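You operate a simulated robot arm through the tools that you are given. There is no shell and no other tool. Be economical: measure what you need, move in short steps, check, and stop when the job is done.

The job below is to be done with a simulated robot arm. You get a single attempt, and the scene is never put back.

JOB
Change the bottle in the foam unit's holder for the foam wash bottle.
Fine: shut both valves first, old bottle on the low bench, then open both valves again. Set down upright: what you pick out.
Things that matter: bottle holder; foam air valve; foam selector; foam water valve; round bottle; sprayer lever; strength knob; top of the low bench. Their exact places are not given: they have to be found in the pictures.

It is judged by the outcome, as a careful person would: the job done as asked, and still so three seconds after it is handed in. It fails if anything else is knocked over, pushed out of place, dropped, spilled or broken.

ROBOT AND FRAMES
A 7-joint arm with a two-finger parallel gripper on a trunk, on a base that drives. Base frame: it is fixed to the floor where the robot stands at the start and does not move with it; the origin is under the middle of the robot, x ahead of it, y to its left, z up. Lengths are in m, angles in rad, forces in N, time in s.
With the tool pointing down near the work surface it reaches from about 0.1 to 0.78 m from the robot's upright axis, wherever it stands. Its first joint turns from -2.897 to 2.897 rad. Places, roughly: bottle holder [1.2, 0, 0.6]; foam air valve [1.2, -0.1, 0.9]; foam selector [1.2, 0.1, 1.1]; foam water valve [1.2, 0.1, 1]; round bottle [1.25, 0, 0.75]; sprayer lever [1.2, -0.7, 1.1]; strength knob [1.2, -0.1, 1.1]; top of the low bench [1, 0.4, 0.5]. Payload 3.43 kg.
The tool frame sits at the grasp point between the pads (the TCP): z along the fingers, y along the line on which they close. The tips reach 0.034 m beyond it. Largest opening 0.128 m; finger width 0.024, thickness 0.012; the body of the gripper, 0.048 by 0.13 m, starts 0.096 m behind the TCP.
Orientation is told as [roll, pitch, yaw] about the base's x, y, z axes, in that order, counted from this pose: with the fingers straight down and closing along the base's y, the tool's x points along the base's -x, its y along +y and its z along -z.

CONTROLS
- The arm moves only by the tool move_arm. Its argument "plan" is a list of rows, each an object (a shift or turn left out is 0, a gripper value left out holds the last) with "translation": the shift along the tool's x, y, z in cm, a list of three; "rotation": the turn, a rotation vector about the tool's x, y, z in degrees, a list of three; "jaw": the opening, from 0 (shut) to 1 (fully open). In form: [{"translation": [tx, ty, tz], "rotation": [rx, ry, rz], "jaw": jaw}, ...]. A call has 1 to 20 rows; each row is the pose to reach, as a shift and turn from the pose commanded when the call began, along the tool's axes at that moment. Rows are played at 5 a second. More than 0.05 m and 0.15 rad between two rows, or a gripper value outside its range, and nothing of the call is played. A pose out of reach is approached as far as the arm can. The call stops where the force on the tool passes 60 N (or 10 N more than at its start, if that is more) or the arm is blocked; 0.2 s more then pass. The fingers move at their own pace (about 0.153 m/s each) and stop on an object; they squeeze with about 40 N. The grip force told is the motor's: it shows also when the fingers shut on nothing. Time passes only in rows, and 0.2 s behind the last, so rows that repeat a pose let the fingers close. The reply holds the time, the measured pose of the TCP, the force on the tool along the base axes, the opening and the grip force, in the units named above and with some noise, with the torque about the TCP (base axes, N m) and any sound that the robot's microphone picked up.
- Cameras (640 x 400 px; columns grow to the right, rows downward): "scene" is now at [0.1857, 0.0224, 1.5665]; the picture's right is [0.19, -0.98, 0.00], its down [-0.58, -0.12, -0.80] and it looks along [0.79, 0.16, -0.60] (base axes); focal length 280 px, centre (320, 200). "wrist" rides on the gripper at [0.076, -0.011, -0.16] in the tool frame; the picture's right is [0.15, 0.99, 0.00], its down [-0.88, 0.13, -0.46] and it looks along [-0.45, 0.07, 0.89] (tool axes); focal length 234 px, centre (320, 200).
- camera(camera): a new picture of that camera. No time passes.
- steer(legs): drives the robot by 1 to 6 legs, each [ahead, turn to the left] in m and rad, along the robot's own axes; the way and the turn of a leg run together, so that a leg with both is an arc; at most 1.5 m and 3.142 rad a leg. The arm and the cameras ride along, it lands a little off, and it stops where it bumps. It gives what a move gives.
- aim_head(pan, tilt): turns the head with the scene camera to pan (to the left, within 2.304 rad either way) and tilt (down, from -0.506 to 1.204), counted from straight ahead of the robot. It gives what a move gives.
- locate(camera, pixels): for up to 12 pixels [column, row] of the newest picture of that camera ("zoom" is the newest enlarged one), the place [x, y, z] in the base frame of the surface seen there, good to about 0.002 m, but the place of the scene camera against the robot may be out by one fixed shift of up to 0.012 m in any direction. No time passes.
- close_up(camera, box): a new picture of the part [left, top, right, bottom] of that camera's present view, enlarged. No time passes.
- hand_in(): hands the job in; it is judged then, once.

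Go step by step. Measure first, check grasps and placings, and put right what went wrong. The budget is 80 turns and 60 pictures, counting those below and the enlarged ones. Unless the task says otherwise, let go and move clear before handing in, and close with one line.

The tools are called by a JSON object that holds its "method" and its "body". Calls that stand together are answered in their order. move_arm: Moves the arm, as the interface text tells. Its arguments: {"type":"object","properties":{"plan":{"type":"array","items":{"type":"object","properties":{"translation":{"type":"array","items":{"type":"number"}},"rotation":{"type":"array","items":{"type":"number"}},"jaw":{"type":"number"}}}}},"required":["plan"]} The other tools are called the same way: steer (legs) drives the base; aim_head (pan, tilt) turns the head that bears the scene camera; camera (camera) takes a picture; locate (camera, pixels) gives the place of the surface under pixels of a picture; close_up (camera, box) takes an enlarged picture of a part of a camera's view; hand_in () hands the job in.

At the start:

```text
t: 0.0
eef_pos: [0.5851, 0.1476, 1.2303]
tool_rot: [-0.001, 0.0, -0.001]
contact_force: [0.2, 0.0, -0.2]
torque: [0.01, -0.03, -0.01]
gripper_width: 0.128
gripper_force: 0.1
robot x, y, heading: [-0.0024, 0.0005, 0.003]
head pan, tilt: [0.195, 0.639]
```

scene: 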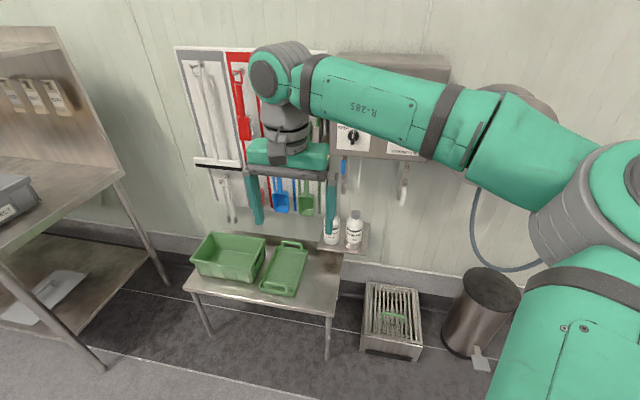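
wrist: 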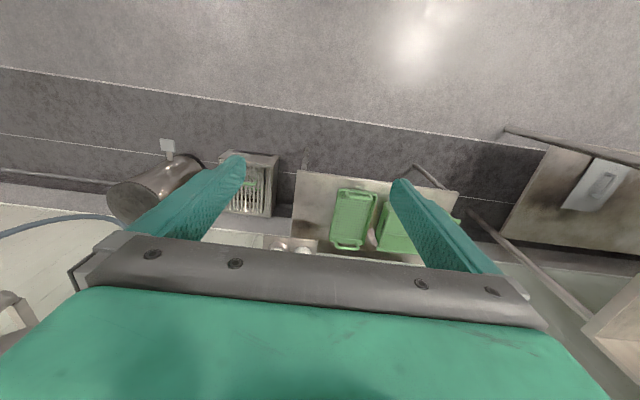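

The arm hides much of the foam unit; bottles appear around (332,232) and (354,230). I'll enlarge the unit and the surroundings.

{"method": "close_up", "body": {"camera": "scene", "box": [300, 80, 460, 280]}}

{"method": "close_up", "body": {"camera": "scene", "box": [0, 40, 200, 240]}}

```text
2.00 times, centred on (380, 180) of scene
```

zoom: 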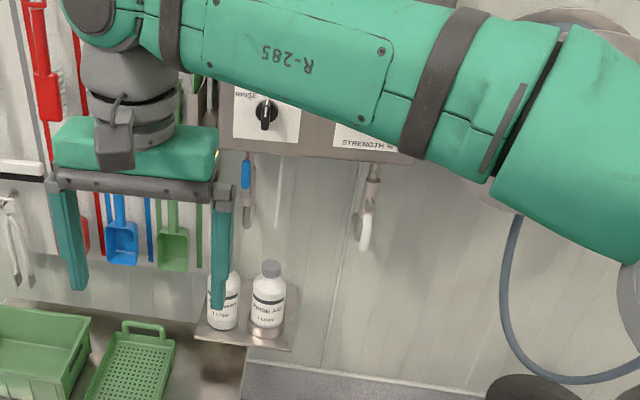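

```text
2.00 times, centred on (100, 140) of scene
```

zoom: 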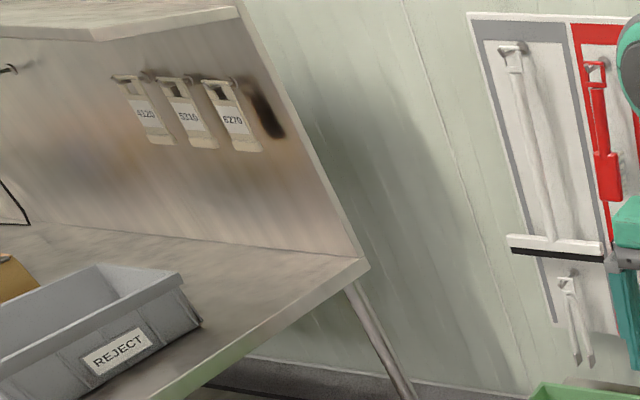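

Arm is in the way. I'll swing it left and back, then look again.

{"method": "move_arm", "body": {"plan": [{"translation": [0, 5, 0]}, {"translation": [0, 10, 0]}, {"translation": [1, 15, 0]}, {"translation": [3, 19, 0]}, {"translation": [6, 23, 0]}, {"translation": [9, 27, 0]}, {"translation": [12, 31, 0]}, {"translation": [15, 35, 0]}, {"translation": [18, 38, 0]}, {"translation": [21, 41, 0]}]}}

{"method": "aim_head", "body": {"pan": 0.0, "tilt": 0.55}}

{"method": "camera", "body": {"camera": "scene"}}

```text
refused: row 3 steps farther than a row can; nothing moved
```

```text
t: 0.7
eef_pos: [0.5848, 0.1466, 1.23]
tool_rot: [0.0, 0.002, -0.002]
contact_force: [-0.2, -0.1, -0.5]
torque: [-0.03, -0.02, 0.0]
gripper_width: 0.1281
gripper_force: 0.0
robot x, y, heading: [0.0003, -0.0029, -0.003]
head pan, tilt: [0.0, 0.55]
```

```text
55 pictures are left
```

scene: 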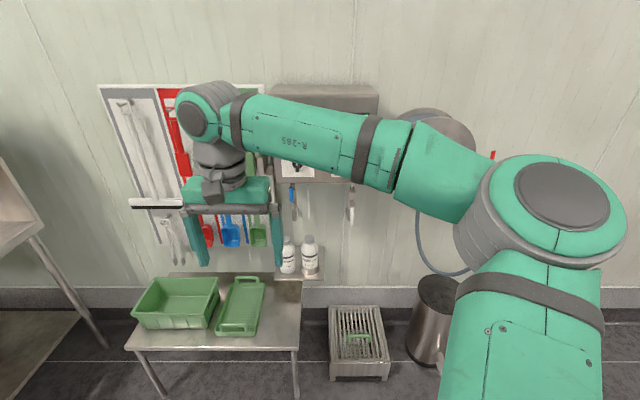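

The move was refused (step slightly too long). Swinging the arm to the right would clear the view better; I'll do that with smaller steps.

{"method": "move_arm", "body": {"plan": [{"translation": [2, -4, 0]}, {"translation": [4, -8, 0]}, {"translation": [6, -12, 0]}, {"translation": [8, -16, 0]}, {"translation": [10, -20, 0]}, {"translation": [11, -24, 0]}, {"translation": [12, -28, 0]}, {"translation": [13, -32, 0]}, {"translation": [14, -36, 0]}, {"translation": [15, -40, 0]}, {"translation": [16, -44, 0]}, {"translation": [17, -48, 0]}, {"translation": [18, -52, 0]}, {"translation": [19, -56, 0]}]}}

{"method": "camera", "body": {"camera": "scene"}}

```text
t: 3.7
eef_pos: [0.3949, -0.4132, 1.2315]
tool_rot: [-0.001, 0.001, -0.003]
contact_force: [0.1, 0.4, 0.5]
torque: [-0.05, 0.07, -0.01]
gripper_width: 0.1281
gripper_force: 0.1
robot x, y, heading: [-0.002, -0.0003, -0.005]
head pan, tilt: [0.0, 0.55]
```

```text
54 pictures are left
```

scene: 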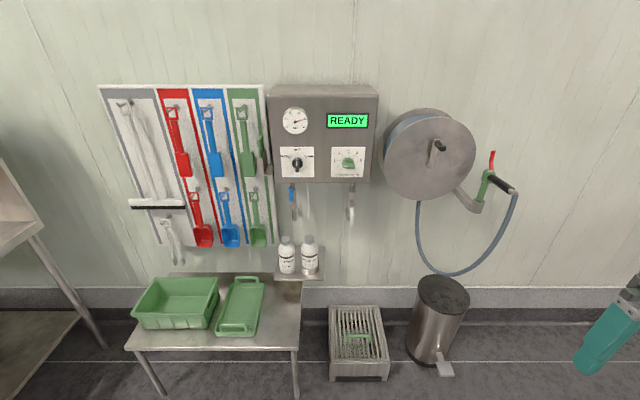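

The view is clear: unit at (325,135), two valves below at (292,200) and (350,200), bottles at (287,255) and (309,255). Closer looks.

{"method": "close_up", "body": {"camera": "scene", "box": [260, 170, 370, 290]}}

{"method": "locate", "body": {"camera": "zoom", "pixels": [[320, 200]]}}

{"method": "close_up", "body": {"camera": "scene", "box": [260, 80, 390, 190]}}

{"method": "aim_head", "body": {"pan": 1.1, "tilt": 0.55}}

{"method": "camera", "body": {"camera": "scene"}}

```text
3.33 times, centred on (315, 230) of scene
```

zoom: 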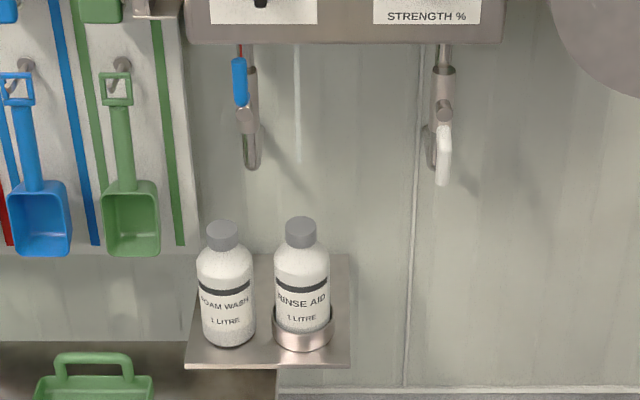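

```text
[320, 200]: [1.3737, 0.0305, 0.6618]
```

```text
3.64 times, centred on (325, 135) of scene
```

zoom: 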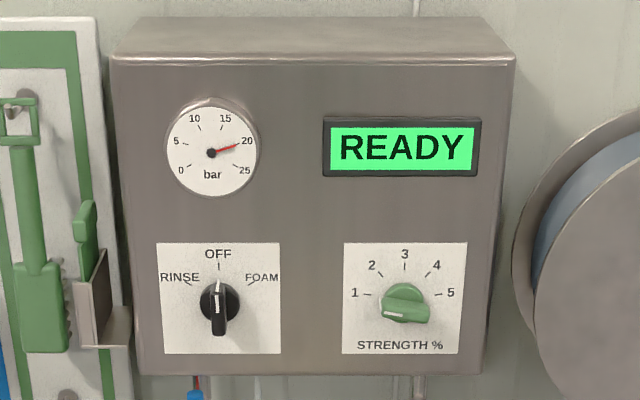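

```text
t: 5.1
eef_pos: [0.394, -0.4129, 1.2296]
tool_rot: [0.0, 0.0, -0.001]
contact_force: [0.0, 0.1, -0.1]
torque: [0.01, 0.01, 0.05]
gripper_width: 0.1281
gripper_force: 0.1
robot x, y, heading: [-0.0025, -0.0003, 0.003]
head pan, tilt: [1.1, 0.55]
```

```text
51 pictures are left
```

scene: 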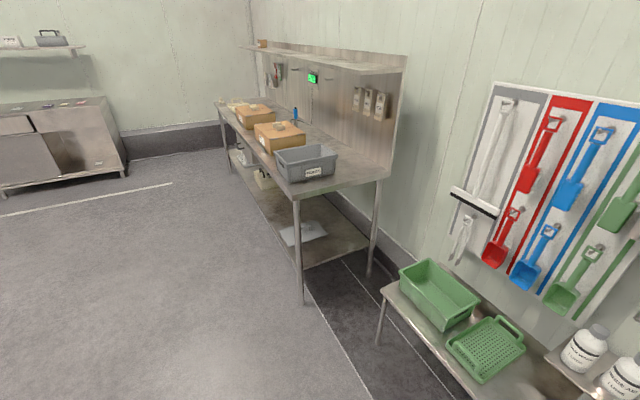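

Foam wash stands beside the ring holding Rinse Aid; both valve levers appear in line with their pipes (open). I'll re-aim and locate the details.

{"method": "aim_head", "body": {"pan": 0.0, "tilt": 0.75}}

{"method": "close_up", "body": {"camera": "scene", "box": [240, 110, 370, 240]}}

```text
t: 6.4
eef_pos: [0.394, -0.413, 1.2304]
tool_rot: [0.0, 0.0, -0.001]
contact_force: [-0.1, -0.4, -0.9]
torque: [0.01, 0.0, -0.03]
gripper_width: 0.1281
gripper_force: 0.0
robot x, y, heading: [-0.0016, -0.0006, -0.001]
head pan, tilt: [0.0, 0.75]
```

```text
3.08 times, centred on (305, 175) of scene
```

zoom: 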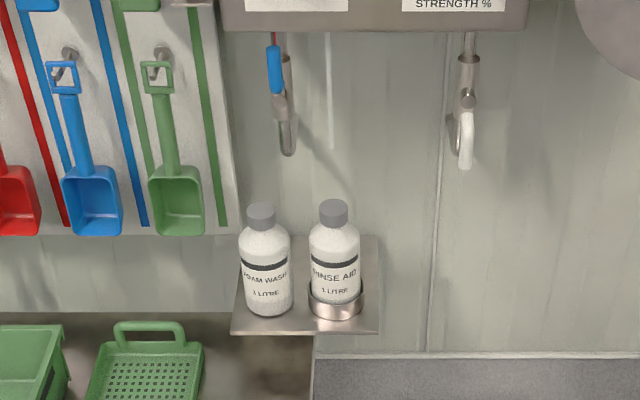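

{"method": "locate", "body": {"camera": "zoom", "pixels": [[261, 210], [333, 205], [268, 300], [245, 265], [291, 265], [332, 285], [360, 265], [335, 306], [232, 330], [377, 330], [376, 240], [272, 312]]}}

{"method": "locate", "body": {"camera": "zoom", "pixels": [[275, 50], [275, 90], [279, 103], [288, 62], [289, 150], [467, 65], [467, 98], [466, 120], [465, 165], [452, 130], [440, 20], [300, 200]]}}

{"method": "camera", "body": {"camera": "scene"}}

```text
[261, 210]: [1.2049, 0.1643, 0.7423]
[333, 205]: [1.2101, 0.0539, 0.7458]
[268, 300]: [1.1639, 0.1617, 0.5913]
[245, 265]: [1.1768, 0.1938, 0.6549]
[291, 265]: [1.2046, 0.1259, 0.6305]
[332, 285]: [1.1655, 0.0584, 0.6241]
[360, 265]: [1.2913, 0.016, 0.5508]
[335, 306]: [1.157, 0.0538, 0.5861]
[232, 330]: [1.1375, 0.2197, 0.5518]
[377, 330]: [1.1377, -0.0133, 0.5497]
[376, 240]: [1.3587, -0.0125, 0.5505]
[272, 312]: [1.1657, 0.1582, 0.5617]
```

```text
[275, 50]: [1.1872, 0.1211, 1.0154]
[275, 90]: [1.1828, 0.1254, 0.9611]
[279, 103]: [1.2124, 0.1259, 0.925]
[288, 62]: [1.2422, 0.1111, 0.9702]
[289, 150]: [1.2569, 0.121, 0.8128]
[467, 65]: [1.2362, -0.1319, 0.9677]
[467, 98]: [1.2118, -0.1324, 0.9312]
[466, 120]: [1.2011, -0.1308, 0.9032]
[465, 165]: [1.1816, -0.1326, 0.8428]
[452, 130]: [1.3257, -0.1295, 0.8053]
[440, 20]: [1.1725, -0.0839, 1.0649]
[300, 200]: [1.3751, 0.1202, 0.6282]
```

```text
49 pictures are left
```

scene: 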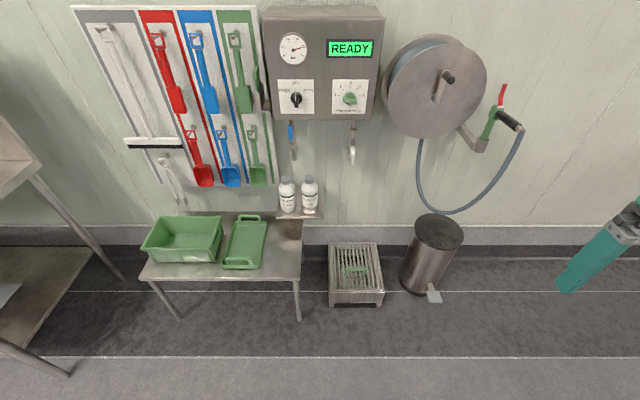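

Now bench geometry, obstacles and a closer look at the valves.

{"method": "locate", "body": {"camera": "scene", "pixels": [[299, 278], [142, 275], [302, 225], [285, 250], [264, 262], [265, 224], [285, 225], [250, 240], [330, 305], [382, 305], [430, 300], [355, 242]]}}

{"method": "close_up", "body": {"camera": "scene", "box": [270, 105, 320, 170]}}

{"method": "close_up", "body": {"camera": "scene", "box": [330, 105, 380, 170]}}

{"method": "close_up", "body": {"camera": "scene", "box": [220, 170, 340, 290]}}

```text
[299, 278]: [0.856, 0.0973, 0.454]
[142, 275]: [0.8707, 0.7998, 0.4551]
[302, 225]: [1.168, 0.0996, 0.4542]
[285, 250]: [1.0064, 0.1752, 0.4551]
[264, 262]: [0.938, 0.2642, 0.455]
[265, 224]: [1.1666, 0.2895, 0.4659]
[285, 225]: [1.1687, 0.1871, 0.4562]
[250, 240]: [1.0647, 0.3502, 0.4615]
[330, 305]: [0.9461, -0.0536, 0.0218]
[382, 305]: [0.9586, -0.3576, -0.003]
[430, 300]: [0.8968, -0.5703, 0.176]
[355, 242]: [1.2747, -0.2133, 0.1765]
```

```text
6.15 times, centred on (295, 138) of scene
```

zoom: 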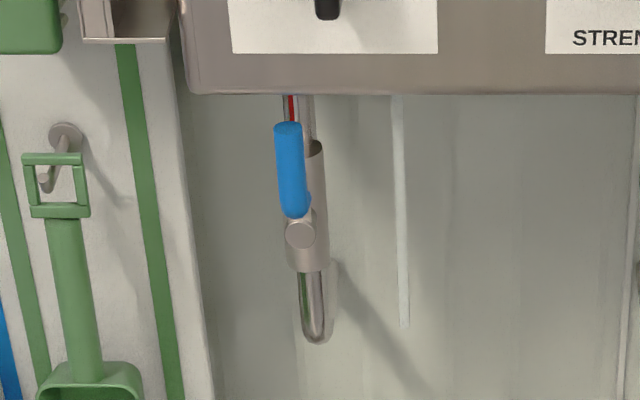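

```text
6.15 times, centred on (355, 138) of scene
```

zoom: 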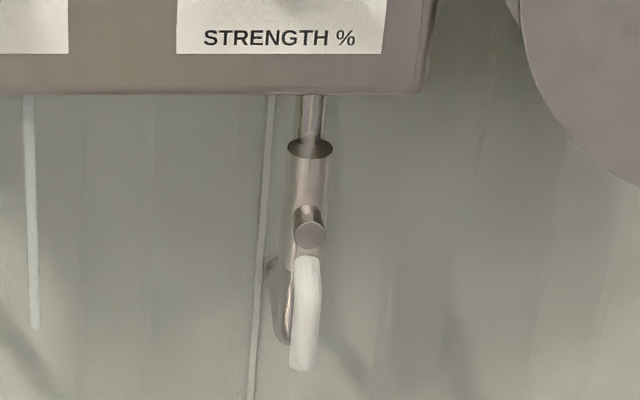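

```text
3.33 times, centred on (280, 230) of scene
```

zoom: 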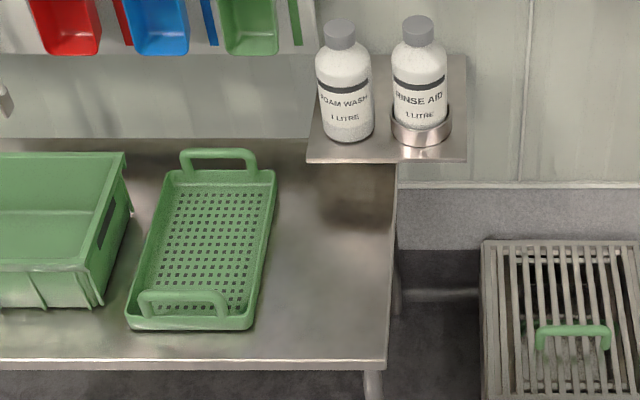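

Levers are in line with pipes (open); free bench spot about (1.0, 0.17, 0.455). I'll drive closer, then reorient the tool to point forward.

{"method": "steer", "body": {"legs": [[0.45, 0]]}}

{"method": "move_arm", "body": {"plan": [{"translation": [0, 3, 0], "rotation": [0, -8, 0]}, {"translation": [0, 6, 0], "rotation": [0, -16, 0]}, {"translation": [0, 9, 0], "rotation": [0, -24, 0]}, {"translation": [0, 12, 0], "rotation": [0, -32, 0]}, {"translation": [0, 15, 0], "rotation": [0, -40, 0]}, {"translation": [0, 18, 0], "rotation": [0, -48, 0]}, {"translation": [0, 21, 0], "rotation": [0, -56, 0]}, {"translation": [0, 24, 0], "rotation": [0, -64, 0]}, {"translation": [0, 27, 0], "rotation": [0, -72, 0]}, {"translation": [0, 29, 0], "rotation": [0, -80, 0]}]}}

```text
t: 9.1
eef_pos: [0.8486, -0.4145, 1.2305]
tool_rot: [0.0, 0.0, -0.003]
contact_force: [0.1, 0.1, 0.6]
torque: [-0.02, 0.0, -0.02]
gripper_width: 0.1279
gripper_force: 0.0
robot x, y, heading: [0.4569, -0.0018, -0.001]
head pan, tilt: [0.0, 0.75]
```

```text
t: 11.3
eef_pos: [0.9272, -0.2593, 1.2706]
tool_rot: [0.001, -1.398, -0.004]
contact_force: [0.0, 0.2, 0.3]
torque: [0.0, 0.01, 0.02]
gripper_width: 0.128
gripper_force: 0.0
out of reach, approached as far as the arm can: row 7, 8, 9, 10
robot x, y, heading: [0.4508, -0.0011, -0.0]
head pan, tilt: [0.0, 0.75]
```

Tool now points almost forward. Check both cameras.

{"method": "camera", "body": {"camera": "scene"}}

{"method": "camera", "body": {"camera": "wrist"}}

```text
45 pictures are left
```

scene: 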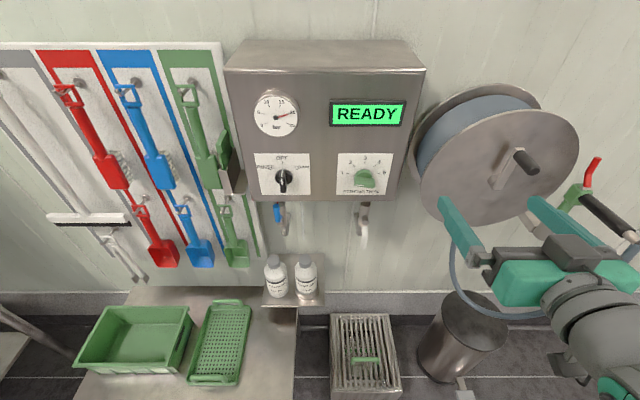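

```text
44 pictures are left
```

wrist: 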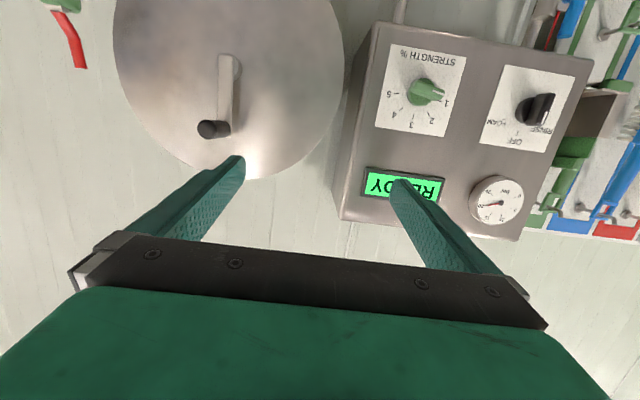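

Now lower the gripper to valve height in front of the unit, still well back.

{"method": "move_arm", "body": {"plan": [{"translation": [4, 1, 1.5]}, {"translation": [8, 2, 3]}, {"translation": [12, 3, 4.5]}, {"translation": [16, 4, 6]}, {"translation": [20, 5, 7.5]}, {"translation": [24, 6, 9]}, {"translation": [28, 7, 10.5]}, {"translation": [31, 8, 12]}]}}

{"method": "camera", "body": {"camera": "wrist"}}

```text
t: 13.1
eef_pos: [0.9904, -0.1772, 0.9422]
tool_rot: [-0.003, -1.4, -0.004]
contact_force: [0.0, 0.3, -0.3]
torque: [0.0, -0.02, -0.02]
gripper_width: 0.1282
gripper_force: 0.2
out of reach, approached as far as the arm can: row 1, 2, 3, 4
robot x, y, heading: [0.4538, 0.0019, -0.001]
head pan, tilt: [0.0, 0.75]
```

```text
43 pictures are left
```

wrist: 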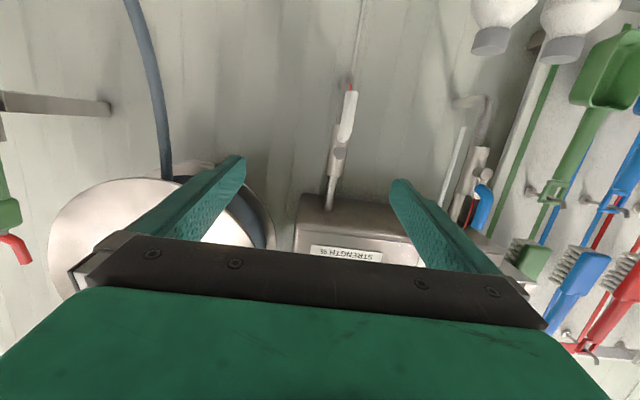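

Both valves seen from below: air at (345,125), water at (480,200). Enlarge.

{"method": "close_up", "body": {"camera": "wrist", "box": [300, 70, 380, 220]}}

{"method": "close_up", "body": {"camera": "wrist", "box": [440, 80, 520, 250]}}

```text
2.67 times, centred on (340, 145) of wrist
```

zoom: 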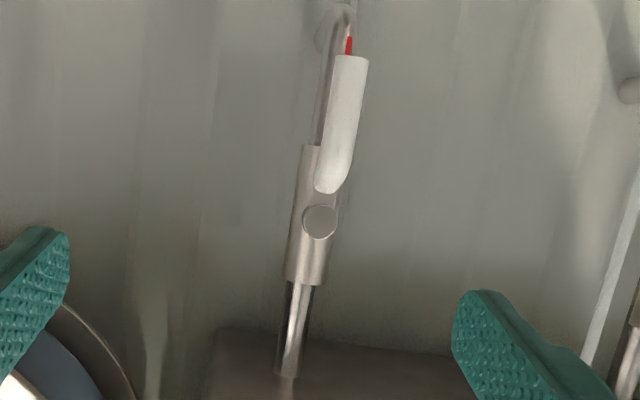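

```text
2.35 times, centred on (480, 165) of wrist
```

zoom: 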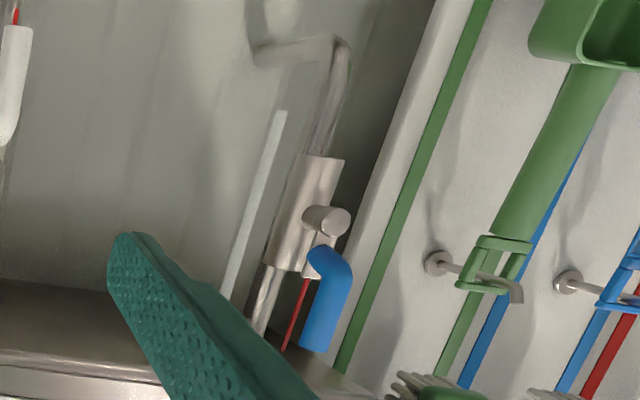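

Measure lever positions with the wrist camera (no fixed offset there).

{"method": "locate", "body": {"camera": "zoom", "pixels": [[327, 218], [335, 262], [318, 345], [294, 315], [320, 180], [345, 290], [310, 185], [330, 290]]}}

{"method": "locate", "body": {"camera": "wrist", "pixels": [[338, 154], [344, 125], [350, 92], [352, 86], [337, 165], [350, 105], [341, 105]]}}

```text
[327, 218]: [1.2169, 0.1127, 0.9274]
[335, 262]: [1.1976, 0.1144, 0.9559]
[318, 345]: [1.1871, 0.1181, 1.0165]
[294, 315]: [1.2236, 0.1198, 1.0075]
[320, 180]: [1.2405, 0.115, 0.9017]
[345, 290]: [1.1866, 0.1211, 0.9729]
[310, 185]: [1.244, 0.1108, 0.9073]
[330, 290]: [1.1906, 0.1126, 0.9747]
```

```text
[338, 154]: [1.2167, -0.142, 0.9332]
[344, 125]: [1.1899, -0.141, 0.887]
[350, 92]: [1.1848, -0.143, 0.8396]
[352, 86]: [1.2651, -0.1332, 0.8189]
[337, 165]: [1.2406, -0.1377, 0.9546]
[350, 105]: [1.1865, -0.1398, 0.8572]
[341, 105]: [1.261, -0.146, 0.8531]
```

Air lever: pivot (y −0.141, z 0.932), handle hanging to z 0.838 at x≈1.19. I'll level the tool, close the fingers and place the tip in front, right of the air lever.

{"method": "move_arm", "body": {"plan": [{"translation": [1.4, -0.2, 3], "rotation": [0, -3, 0], "jaw": 0}, {"translation": [2.8, -0.4, 6], "rotation": [0, -6, 0], "jaw": 0}, {"translation": [4.2, -0.8, 9], "rotation": [0, -9.8, 0], "jaw": 0}, {"translation": [5.7, -0.8, 12.1], "rotation": [0, -9.8, 0], "jaw": 0}, {"translation": [5.7, -0.8, 12.1], "rotation": [0, -9.8, 0], "jaw": 0}]}}

{"method": "camera", "body": {"camera": "wrist"}}

```text
t: 14.3
eef_pos: [1.0975, -0.1874, 0.8646]
tool_rot: [0.021, -1.567, -0.022]
contact_force: [0.0, -0.1, -0.8]
torque: [-0.01, 0.01, 0.02]
gripper_width: 0.0002
gripper_force: 33.5
robot x, y, heading: [0.4549, -0.0042, 0.001]
head pan, tilt: [0.0, 0.75]
```

```text
40 pictures are left
```

wrist: 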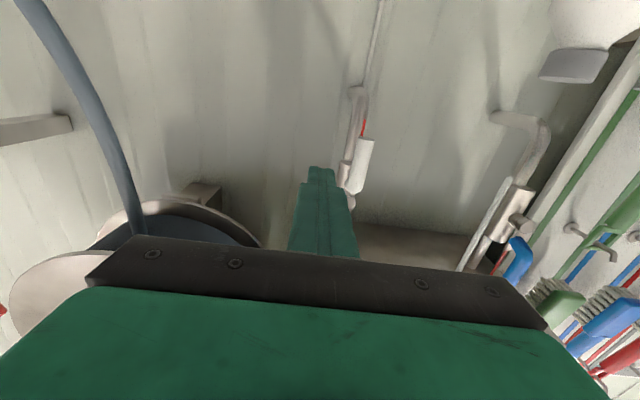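

Tip is in place right of the lever. Advance 7.3 cm, then push gently left to test direction.

{"method": "move_arm", "body": {"plan": [{"translation": [0, 0, 3]}, {"translation": [0, 0, 6]}, {"translation": [0, 0, 7.3]}, {"translation": [0, 1, 7.3]}, {"translation": [0, 2, 7.3]}, {"translation": [0, 3, 7.3]}, {"translation": [0, 4, 7.3]}, {"translation": [-0.3, 5, 7.3]}, {"translation": [-0.3, 5, 7.3]}]}}

{"method": "camera", "body": {"camera": "scene"}}

```text
t: 16.3
eef_pos: [1.1705, -0.16, 0.8746]
tool_rot: [1.152, -1.551, -1.13]
contact_force: [0.4, -4.6, -0.8]
torque: [-0.05, 0.04, -0.11]
gripper_width: 0.0
gripper_force: 32.6
out of reach, approached as far as the arm can: row 5, 6, 7, 8, 9
robot x, y, heading: [0.4517, -0.0011, -0.006]
head pan, tilt: [0.0, 0.75]
```

```text
39 pictures are left
```

scene: 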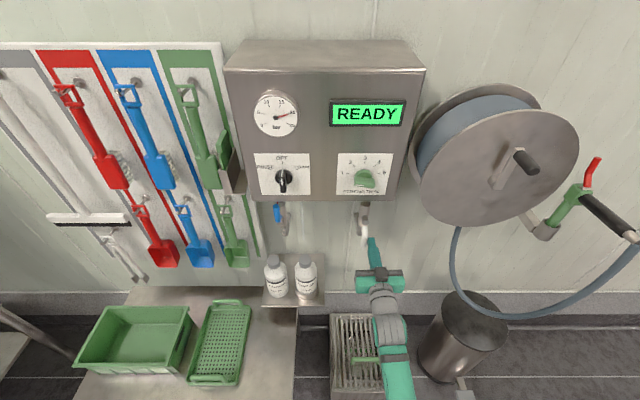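

The arm stops at y −0.160 "out of reach" with light contact. Let me look down at the arm's posture and the base clearance.

{"method": "aim_head", "body": {"pan": 0.0, "tilt": 1.2}}

{"method": "camera", "body": {"camera": "scene"}}

```text
t: 17.2
eef_pos: [1.17, -0.1605, 0.8725]
tool_rot: [1.166, -1.554, -1.143]
contact_force: [-0.1, -7.5, -0.2]
torque: [-0.05, 0.01, -0.24]
gripper_width: 0.0002
gripper_force: 32.8
robot x, y, heading: [0.4526, 0.0016, -0.006]
head pan, tilt: [0.0, 1.201]
```

```text
38 pictures are left
```

scene: 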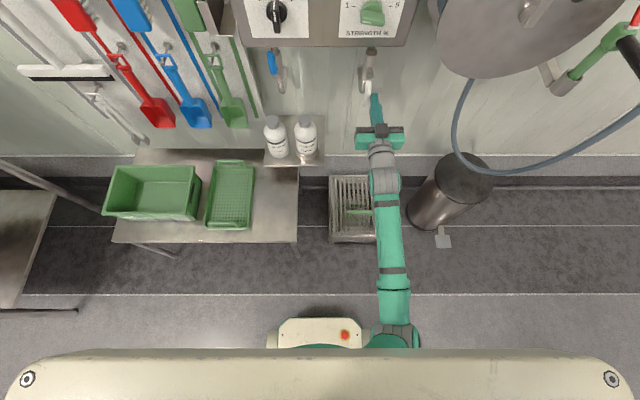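

{"method": "locate", "body": {"camera": "scene", "pixels": [[395, 335], [393, 295], [388, 230], [382, 170], [320, 322], [320, 335], [295, 235], [45, 375], [320, 365]]}}

```text
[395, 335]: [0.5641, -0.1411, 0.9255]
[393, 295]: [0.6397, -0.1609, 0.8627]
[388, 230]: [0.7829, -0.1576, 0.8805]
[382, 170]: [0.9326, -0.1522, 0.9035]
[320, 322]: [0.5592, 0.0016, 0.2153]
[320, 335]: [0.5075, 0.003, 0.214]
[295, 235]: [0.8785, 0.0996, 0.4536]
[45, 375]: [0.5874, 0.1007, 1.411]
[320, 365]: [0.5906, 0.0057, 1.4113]
```

Possibly the reported limit is simply the contact. I'll push a bit more along +y and read the force.

{"method": "move_arm", "body": {"plan": [{"translation": [0, 1, 0]}, {"translation": [0, 2, 0]}, {"translation": [0, 3, 0]}, {"translation": [0, 4, 0]}, {"translation": [0, 4, 0]}]}}

```text
t: 18.4
eef_pos: [1.1711, -0.1591, 0.8744]
tool_rot: [0.966, -1.545, -0.943]
contact_force: [-12.2, -44.8, -21.3]
torque: [-0.29, 0.55, -0.98]
gripper_width: 0.0
gripper_force: 32.2
out of reach, approached as far as the arm can: row 1, 2, 3, 4, 5
robot x, y, heading: [0.4535, -0.0041, 0.001]
head pan, tilt: [0.0, 1.201]
```

Forces reached 45 N with no motion: the air lever is stopped in that direction. Retract, go to its left side, and push right.

{"method": "move_arm", "body": {"plan": [{"translation": [0, -2, 0]}, {"translation": [0, -2.5, -3]}, {"translation": [0, -2, -6]}, {"translation": [0, -1, -9]}]}}

{"method": "aim_head", "body": {"pan": 0.0, "tilt": 0.75}}

```text
t: 19.4
eef_pos: [1.0808, -0.1693, 0.8786]
tool_rot: [1.025, -1.563, -1.022]
contact_force: [-0.6, 0.0, 0.6]
torque: [0.05, 0.01, 0.0]
gripper_width: 0.0001
gripper_force: 32.8
out of reach, approached as far as the arm can: row 4
robot x, y, heading: [0.4533, 0.0008, -0.003]
head pan, tilt: [0.0, 1.201]
```

```text
t: 20.3
eef_pos: [1.0807, -0.1697, 0.8788]
tool_rot: [0.937, -1.565, -0.932]
contact_force: [1.4, 0.3, -0.2]
torque: [-0.01, 0.02, -0.02]
gripper_width: 0.0001
gripper_force: 32.8
robot x, y, heading: [0.453, -0.0004, -0.0]
head pan, tilt: [0.0, 0.75]
```

Row 4 was flagged in free air, so there may be a true joint limit here. Test moving left in free space.

{"method": "move_arm", "body": {"plan": [{"translation": [0, 2, -2]}, {"translation": [0, 4, -3]}, {"translation": [0, 6, -3]}, {"translation": [0, 8, -3]}, {"translation": [0, 8, -3]}]}}

{"method": "camera", "body": {"camera": "scene"}}

```text
t: 21.5
eef_pos: [1.0459, -0.1405, 0.8895]
tool_rot: [1.225, -1.54, -1.194]
contact_force: [1.0, 0.2, -0.1]
torque: [-0.02, 0.0, 0.01]
gripper_width: 0.0004
gripper_force: 32.8
out of reach, approached as far as the arm can: row 1, 2, 3, 4, 5
robot x, y, heading: [0.4558, -0.0005, -0.005]
head pan, tilt: [0.0, 0.75]
```

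```text
37 pictures are left
```

scene: 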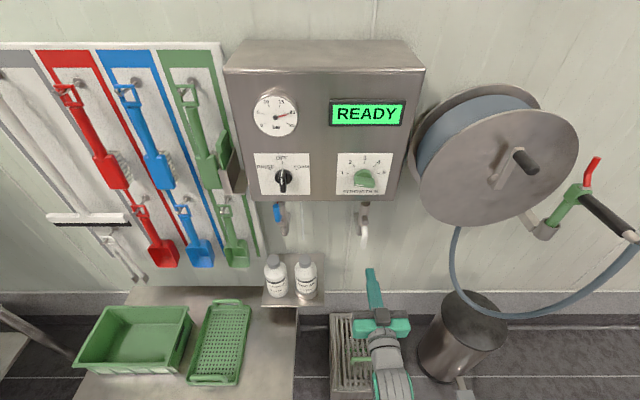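

A wrist limit is reached with the level tool. I'll tilt the tool to about 45° down-forward, which should free the wrist, and check mobility.

{"method": "move_arm", "body": {"plan": [{"rotation": [0, 8, 0], "translation": [0, 0, -1]}, {"rotation": [0, 16, 0], "translation": [0, 0, -2]}, {"rotation": [0, 24, 0], "translation": [0, 0, -3]}, {"rotation": [0, 32, 0], "translation": [0, 0, -4]}, {"rotation": [0, 40, 0], "translation": [0, 0, -4]}, {"rotation": [0, 40, 0], "translation": [0, 2, -4]}, {"rotation": [0, 40, 0], "translation": [0, 5, -4]}, {"rotation": [0, 40, 0], "translation": [0, 8, -4]}]}}

```text
t: 23.3
eef_pos: [1.0111, -0.0773, 0.8986]
tool_rot: [0.004, -0.867, -0.005]
contact_force: [1.1, 0.7, 0.3]
torque: [0.02, -0.01, 0.02]
gripper_width: 0.0
gripper_force: 33.1
out of reach, approached as far as the arm can: row 1, 8
robot x, y, heading: [0.4539, 0.0049, -0.006]
head pan, tilt: [0.0, 0.75]
```

Still limited near y −0.07; the arm posture itself is poor. I'll fold back to the tool-down pose up and right, as at the start, to rebuild a better posture.

{"method": "move_arm", "body": {"plan": [{"translation": [-1.4, -1.2, -3], "rotation": [0, 5, 0]}, {"translation": [-2.8, -2.4, -6], "rotation": [0, 10, 0]}, {"translation": [-4.2, -3.6, -9], "rotation": [0, 15, 0]}, {"translation": [-5.6, -4.8, -12], "rotation": [0, 20, 0]}, {"translation": [-7, -6, -15], "rotation": [0, 25, 0]}, {"translation": [-8.4, -7.2, -18], "rotation": [0, 30, 0]}, {"translation": [-9.8, -8.4, -21], "rotation": [0, 35, 0]}, {"translation": [-11.2, -9.6, -24], "rotation": [0, 40, 0]}, {"translation": [-12.6, -10.8, -27], "rotation": [0, 45, 0]}, {"translation": [-13.8, -12, -30], "rotation": [0, 49.7, 0]}, {"translation": [-13.8, -12, -30], "rotation": [0, 49.7, 0]}]}}

{"method": "camera", "body": {"camera": "scene"}}

```text
t: 25.7
eef_pos: [0.8721, -0.1954, 1.199]
tool_rot: [-0.001, -0.002, -0.001]
contact_force: [-0.1, 0.3, 0.1]
torque: [0.0, -0.01, -0.01]
gripper_width: 0.0
gripper_force: 33.3
robot x, y, heading: [0.4546, -0.0021, -0.001]
head pan, tilt: [0.0, 0.75]
```

```text
36 pictures are left
```

scene: 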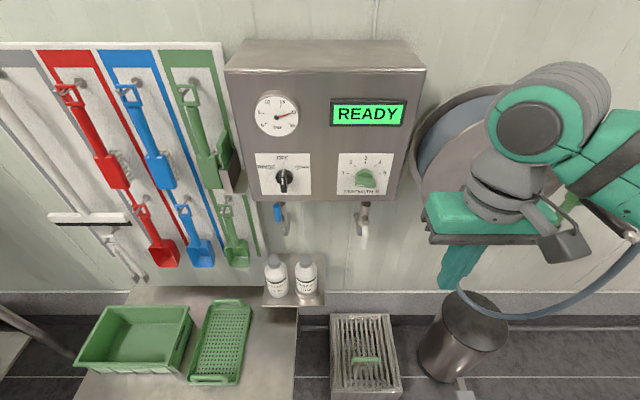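

Posture is back to normal. Move left and lower with tool down, then tilt up to ~45° there.

{"method": "move_arm", "body": {"plan": [{"translation": [-0.7, 3.5, 1.4]}, {"translation": [-1.4, 7, 2.8]}, {"translation": [-2.1, 10.5, 4.2]}, {"translation": [-2.8, 14, 5.6]}, {"translation": [-3.5, 17.5, 7]}, {"translation": [-4.2, 21, 8.4]}, {"translation": [-5, 24.5, 10]}, {"translation": [-5, 24.5, 13], "rotation": [0, -6, 0]}, {"translation": [-5, 24.5, 16], "rotation": [0, -14, 0]}, {"translation": [-5, 24.5, 19], "rotation": [0, -22, 0]}, {"translation": [-5, 24.5, 22], "rotation": [0, -30, 0]}, {"translation": [-6, 24.5, 24], "rotation": [0, -38, 0]}, {"translation": [-7, 24.5, 26], "rotation": [0, -45, 0]}, {"translation": [-8, 24.5, 28], "rotation": [0, -52, 0]}]}}

{"method": "camera", "body": {"camera": "scene"}}

```text
t: 28.7
eef_pos: [0.9772, 0.0508, 0.9251]
tool_rot: [0.001, -0.841, -0.004]
contact_force: [0.1, 0.1, 0.0]
torque: [-0.03, 0.0, -0.04]
gripper_width: 0.0
gripper_force: 33.0
out of reach, approached as far as the arm can: row 11, 12, 13, 14
robot x, y, heading: [0.4553, -0.0009, -0.0]
head pan, tilt: [0.0, 0.75]
```

```text
35 pictures are left
```

scene: 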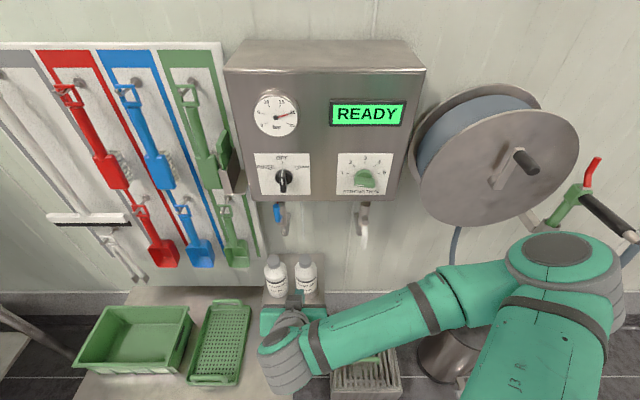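

Arm is just too folded this close in; extended further it should have room. Move to just left of the air lever, standing off.

{"method": "move_arm", "body": {"plan": [{"translation": [-1.1, -2.4, 2.2]}, {"translation": [-2.2, -4.8, 4.4]}, {"translation": [-3.3, -7.2, 6.6]}, {"translation": [-4.4, -9.6, 8.8]}, {"translation": [-5.6, -12, 11]}, {"translation": [-6.8, -14.6, 13.1]}, {"translation": [-6.8, -14.6, 13.1]}]}}

{"method": "camera", "body": {"camera": "wrist"}}

```text
t: 30.3
eef_pos: [1.1199, -0.0958, 0.8892]
tool_rot: [0.0, -0.841, -0.001]
contact_force: [1.1, 0.2, 0.3]
torque: [0.02, 0.0, 0.05]
gripper_width: 0.0
gripper_force: 33.1
robot x, y, heading: [0.4576, 0.0016, -0.002]
head pan, tilt: [0.0, 0.75]
```

```text
34 pictures are left
```

wrist: 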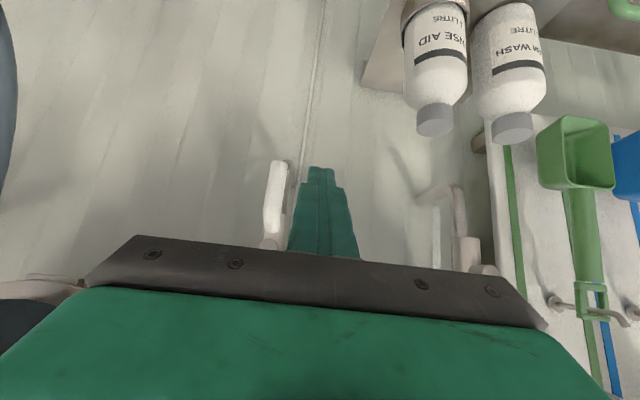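

Reached without complaint. Advance 6 cm horizontally, then push right.

{"method": "move_arm", "body": {"plan": [{"translation": [-2, 0, 2.2]}, {"translation": [-4, 0, 4.5]}, {"translation": [-4, -1.2, 4.5]}, {"translation": [-4, -2.4, 4.5]}, {"translation": [-4, -3.6, 4.5]}, {"translation": [-4, -4.8, 4.5]}, {"translation": [-4, -4.8, 4.5]}]}}

{"method": "camera", "body": {"camera": "wrist"}}

```text
t: 31.9
eef_pos: [1.1781, -0.1443, 0.8903]
tool_rot: [0.0, -0.841, -0.002]
contact_force: [-0.1, 2.9, 0.0]
torque: [-0.02, -0.01, 0.02]
gripper_width: 0.0
gripper_force: 33.1
robot x, y, heading: [0.4547, 0.0025, -0.004]
head pan, tilt: [0.0, 0.75]
```

```text
33 pictures are left
```

wrist: 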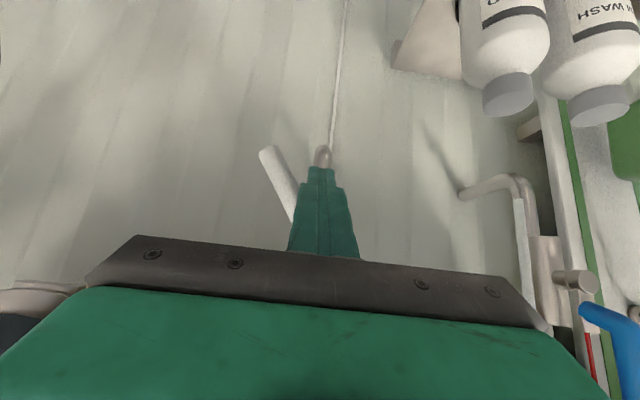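

The air lever turns rightward easily (2.9 N). Continue along the arc to the horizontal.

{"method": "move_arm", "body": {"plan": [{"translation": [0, -1.3, 0]}, {"translation": [-0.1, -2.5, -0.1]}, {"translation": [-0.45, -3.3, -0.4]}, {"translation": [-0.9, -4.05, -0.8]}, {"translation": [-1.5, -4.7, -1.33]}, {"translation": [-2.1, -5.2, -1.87]}, {"translation": [-2.5, -5.2, -2.25]}, {"translation": [-2.5, -5.2, -2.25]}]}}

{"method": "camera", "body": {"camera": "wrist"}}

{"method": "close_up", "body": {"camera": "scene", "box": [230, 60, 450, 260]}}

```text
t: 33.7
eef_pos: [1.1758, -0.1951, 0.92]
tool_rot: [0.001, -0.833, -0.007]
contact_force: [-16.0, -0.4, -34.6]
torque: [-0.24, 0.41, -0.25]
gripper_width: 0.0
gripper_force: 32.5
robot x, y, heading: [0.4531, 0.001, 0.003]
head pan, tilt: [0.0, 0.75]
```

```text
32 pictures are left
```

wrist: 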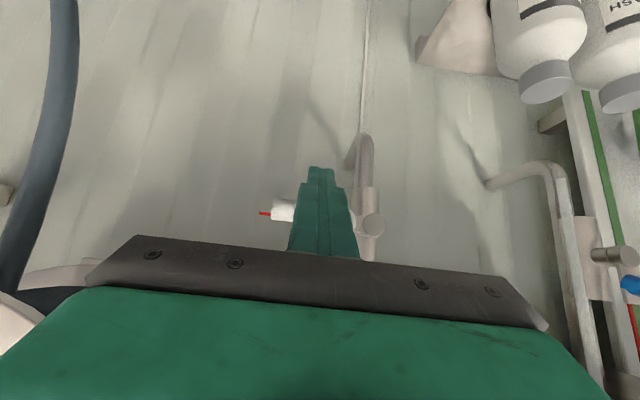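

```text
2.00 times, centred on (340, 160) of scene
```

zoom: 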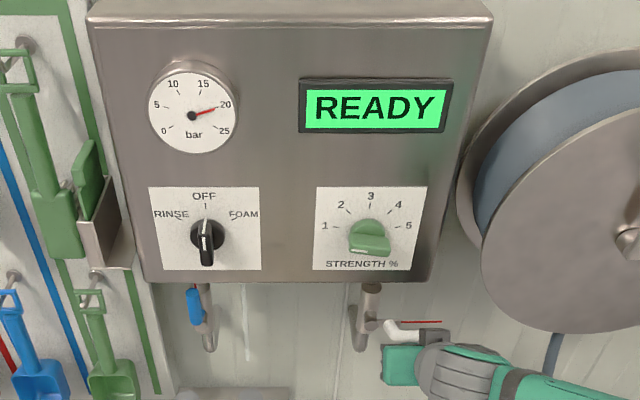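

Lever horizontal, 35 N at the stop: air valve shut. Back off; and measure the selector knob so I don't touch it when working the water lever.

{"method": "locate", "body": {"camera": "zoom", "pixels": [[206, 260], [203, 225], [220, 240], [205, 250], [200, 280], [370, 250], [192, 305], [160, 282]]}}

{"method": "move_arm", "body": {"plan": [{"translation": [1.4, 0, 1.3]}, {"translation": [3.4, 0, -0.9]}, {"translation": [5.4, 0, -3.1]}, {"translation": [7.4, 0, -5.3]}, {"translation": [8.4, 4, -6.3], "rotation": [0, -5, 0]}, {"translation": [8.4, 8, -6.3], "rotation": [0, -12, 0]}, {"translation": [8.0, 12, -6.6], "rotation": [0, -18, 0]}, {"translation": [7.0, 16, -7.5], "rotation": [0, -20, 0]}, {"translation": [5.0, 20, -9.3], "rotation": [0, -20, 0]}, {"translation": [3.0, 23, -11], "rotation": [0, -20, 0]}, {"translation": [1, 25, -12.8], "rotation": [0, -20, 0]}]}}

{"method": "camera", "body": {"camera": "wrist"}}

```text
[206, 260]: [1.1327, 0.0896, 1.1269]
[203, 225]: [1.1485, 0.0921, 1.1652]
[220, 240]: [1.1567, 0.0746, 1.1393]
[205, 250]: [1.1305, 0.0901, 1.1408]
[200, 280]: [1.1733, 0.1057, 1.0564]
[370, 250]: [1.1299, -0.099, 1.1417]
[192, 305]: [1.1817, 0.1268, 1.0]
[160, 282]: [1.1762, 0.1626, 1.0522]
```

```text
t: 36.1
eef_pos: [1.0323, -0.095, 0.9858]
tool_rot: [0.01, -1.161, 0.014]
contact_force: [-0.6, -0.4, 0.4]
torque: [-0.01, -0.02, 0.0]
gripper_width: 0.0
gripper_force: 33.3
out of reach, approached as far as the arm can: row 7, 8, 9, 10, 11
robot x, y, heading: [0.4565, -0.0006, -0.009]
head pan, tilt: [0.0, 0.75]
```

```text
30 pictures are left
```

wrist: 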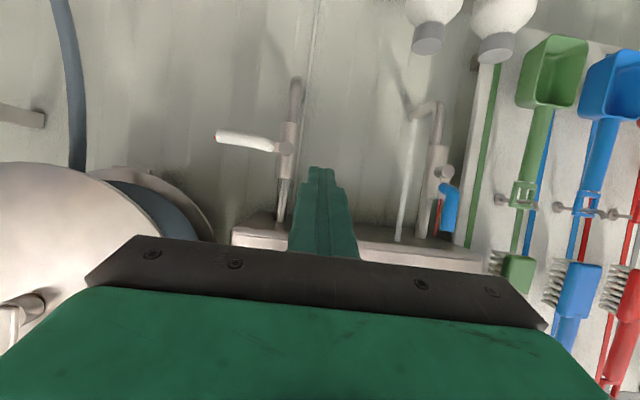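

Air lever stays horizontal. Arm is too folded for this tilt; back the base 0.12 m to give it room, then approach the water lever's right side.

{"method": "steer", "body": {"legs": [[-0.13, 0]]}}

{"method": "move_arm", "body": {"plan": [{"translation": [0, 3, 2]}, {"translation": [0, 6, 4]}, {"translation": [0, 9, 6]}, {"translation": [0, 12, 8]}, {"translation": [0, 15, 10]}, {"translation": [-1, 17, 12]}]}}

```text
t: 37.4
eef_pos: [0.9029, -0.0962, 0.9846]
tool_rot: [0.008, -1.162, 0.016]
contact_force: [0.3, -0.3, 0.2]
torque: [0.0, -0.03, -0.01]
gripper_width: 0.0
gripper_force: 32.8
robot x, y, heading: [0.3222, 0.0013, -0.003]
head pan, tilt: [0.0, 0.75]
```

```text
t: 38.8
eef_pos: [0.9108, -0.0806, 0.9819]
tool_rot: [0.019, -1.161, 0.013]
contact_force: [-0.2, -0.3, 0.0]
torque: [0.0, 0.01, 0.03]
gripper_width: 0.0001
gripper_force: 33.2
out of reach, approached as far as the arm can: row 1, 2, 3, 4, 5, 6
robot x, y, heading: [0.3221, 0.0021, -0.007]
head pan, tilt: [0.0, 0.75]
```

Still stuck at that limit; tilt down again first, move forward-left, then level gradually.

{"method": "move_arm", "body": {"plan": [{"rotation": [0, 8, 0]}, {"rotation": [0, 16, 0]}, {"rotation": [0, 22, 0]}, {"rotation": [0, 22, 0], "translation": [-1.2, 3, 2.8]}, {"rotation": [0, 22, 0], "translation": [-2.4, 6, 5.5]}, {"rotation": [0, 22, 0], "translation": [-3.6, 9, 8.25]}, {"rotation": [0, 22, 0], "translation": [-4.8, 12, 11]}, {"rotation": [0, 22, 0], "translation": [-6, 14, 13.75]}, {"rotation": [0, 22, 0], "translation": [-6.8, 15.5, 15.6]}, {"rotation": [0, 15, 0], "translation": [-7.2, 15.5, 16.5]}, {"rotation": [0, 8, 0], "translation": [-7.2, 15.5, 16.5]}]}}

{"method": "camera", "body": {"camera": "wrist"}}

```text
t: 41.2
eef_pos: [1.0872, 0.0749, 0.9926]
tool_rot: [0.008, -1.021, 0.018]
contact_force: [-0.3, 0.8, 1.1]
torque: [0.0, -0.04, 0.03]
gripper_width: 0.0
gripper_force: 33.1
robot x, y, heading: [0.3187, -0.0025, -0.009]
head pan, tilt: [0.0, 0.75]
```

```text
29 pictures are left
```

wrist: 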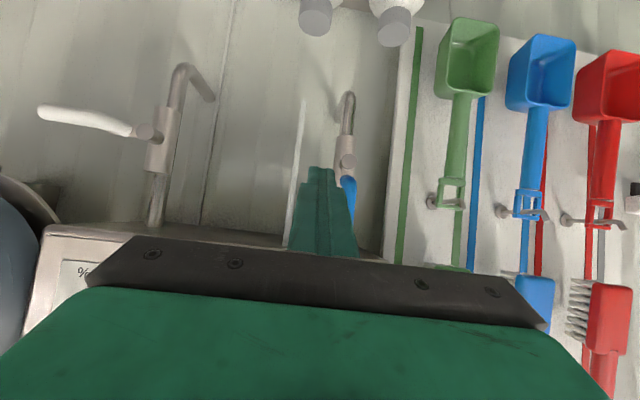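

Tip is right of the blue lever. Advance 9 cm and push left.

{"method": "move_arm", "body": {"plan": [{"translation": [-1.4, 0, 2.6]}, {"translation": [-2.8, 0, 5.2]}, {"translation": [-4.2, 0, 7.8]}, {"translation": [-4.2, 1, 7.8]}, {"translation": [-4.2, 2, 7.8]}, {"translation": [-4.2, 3, 7.8]}, {"translation": [-4.2, 4, 7.8]}, {"translation": [-4.2, 4, 7.8]}]}}

{"method": "camera", "body": {"camera": "wrist"}}

```text
t: 43.0
eef_pos: [1.1754, 0.1171, 0.9875]
tool_rot: [0.006, -1.021, 0.017]
contact_force: [0.5, -0.3, -0.2]
torque: [-0.06, 0.0, -0.04]
gripper_width: 0.0
gripper_force: 33.6
robot x, y, heading: [0.3272, -0.0, -0.003]
head pan, tilt: [0.0, 0.75]
```

```text
28 pictures are left
```

wrist: 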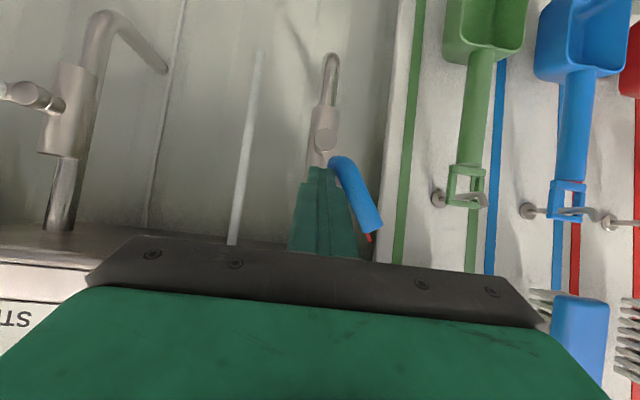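

It swings left freely. Continue the arc to horizontal.

{"method": "move_arm", "body": {"plan": [{"translation": [-0.1, 1.25, 0]}, {"translation": [-0.1, 2.5, 0]}, {"translation": [0.35, 3.4, 0.2]}, {"translation": [0.94, 4.1, 0.57]}, {"translation": [1.6, 4.7, 1.0]}, {"translation": [2.4, 5.1, 1.46]}, {"translation": [2.8, 5.1, 1.72]}, {"translation": [2.8, 5.1, 1.72]}]}}

{"method": "camera", "body": {"camera": "wrist"}}

```text
t: 44.8
eef_pos: [1.1784, 0.1672, 0.9644]
tool_rot: [0.008, -1.039, 0.015]
contact_force: [10.2, -3.5, 55.1]
torque: [-0.38, -1.52, -0.23]
gripper_width: 0.0
gripper_force: 33.2
robot x, y, heading: [0.3268, -0.0032, -0.005]
head pan, tilt: [0.0, 0.75]
```

```text
27 pictures are left
```

wrist: 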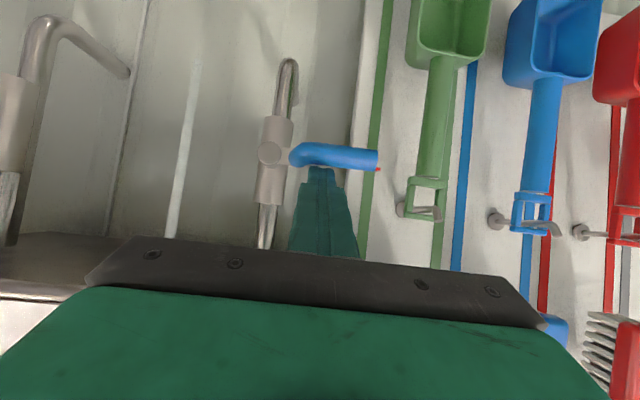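

Water lever is horizontal at its stop (55 N): both shut. Back off upward, retreat, open the jaws and go down in front of the bottles.

{"method": "move_arm", "body": {"plan": [{"translation": [-1.3, 0, -0.76]}, {"translation": [1.2, 0, -5]}, {"translation": [3.8, 0, -9.2]}, {"translation": [7.5, -2.4, -8.4], "jaw": 0.74}, {"translation": [11.1, -4.8, -7.6], "jaw": 0.74}, {"translation": [14.8, -7.2, -6.8], "jaw": 0.74}, {"translation": [18.4, -9.6, -6], "jaw": 0.74}, {"translation": [22.1, -12.1, -5.3], "jaw": 0.74}, {"translation": [22.1, -12.1, -5.3], "jaw": 0.74}]}}

{"method": "camera", "body": {"camera": "wrist"}}

{"method": "camera", "body": {"camera": "scene"}}

```text
t: 46.8
eef_pos: [1.0332, 0.097, 0.8375]
tool_rot: [-0.06, -0.968, 0.017]
contact_force: [-0.5, -0.3, -1.1]
torque: [-0.03, 0.02, 0.02]
gripper_width: 0.0948
gripper_force: 0.0
out of reach, approached as far as the arm can: row 6, 7, 8, 9
robot x, y, heading: [0.3224, 0.0006, -0.005]
head pan, tilt: [0.0, 0.75]
```

```text
26 pictures are left
```

wrist: 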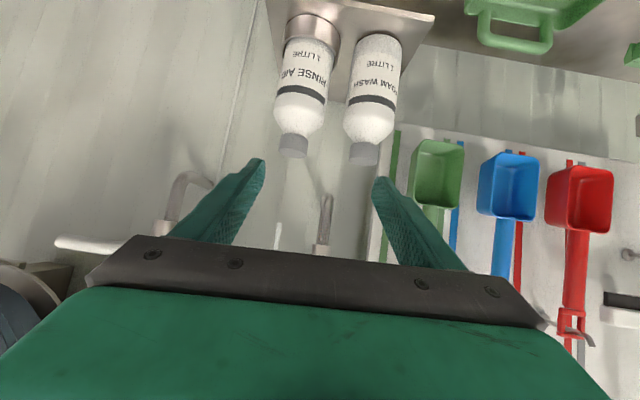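

```text
25 pictures are left
```

scene: 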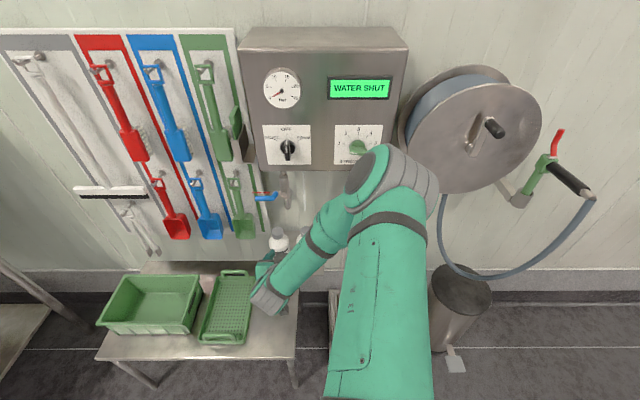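

Display reads "WATER SHUT", pressure 0. Measure bottles with the wrist camera, and check the elbow's distance to the unit.

{"method": "locate", "body": {"camera": "wrist", "pixels": [[294, 140], [276, 90], [326, 96], [300, 95], [363, 150], [345, 110], [400, 100], [371, 105], [310, 45], [293, 154], [362, 162], [310, 22]]}}

{"method": "locate", "body": {"camera": "scene", "pixels": [[380, 160], [400, 200], [430, 185], [390, 260], [330, 225], [270, 290]]}}

```text
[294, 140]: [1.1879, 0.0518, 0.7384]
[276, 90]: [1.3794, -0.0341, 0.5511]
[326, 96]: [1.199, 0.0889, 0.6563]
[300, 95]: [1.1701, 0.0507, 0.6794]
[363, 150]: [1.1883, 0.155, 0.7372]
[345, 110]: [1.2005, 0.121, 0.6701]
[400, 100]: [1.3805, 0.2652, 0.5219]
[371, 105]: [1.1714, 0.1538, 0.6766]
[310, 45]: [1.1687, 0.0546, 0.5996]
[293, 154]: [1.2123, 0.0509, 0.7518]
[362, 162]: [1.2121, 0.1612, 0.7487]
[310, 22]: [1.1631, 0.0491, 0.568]
```

```text
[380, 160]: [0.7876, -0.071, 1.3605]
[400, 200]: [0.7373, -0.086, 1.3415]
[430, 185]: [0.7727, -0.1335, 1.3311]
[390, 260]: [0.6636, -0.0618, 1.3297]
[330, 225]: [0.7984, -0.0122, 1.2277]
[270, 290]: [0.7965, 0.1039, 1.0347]
```

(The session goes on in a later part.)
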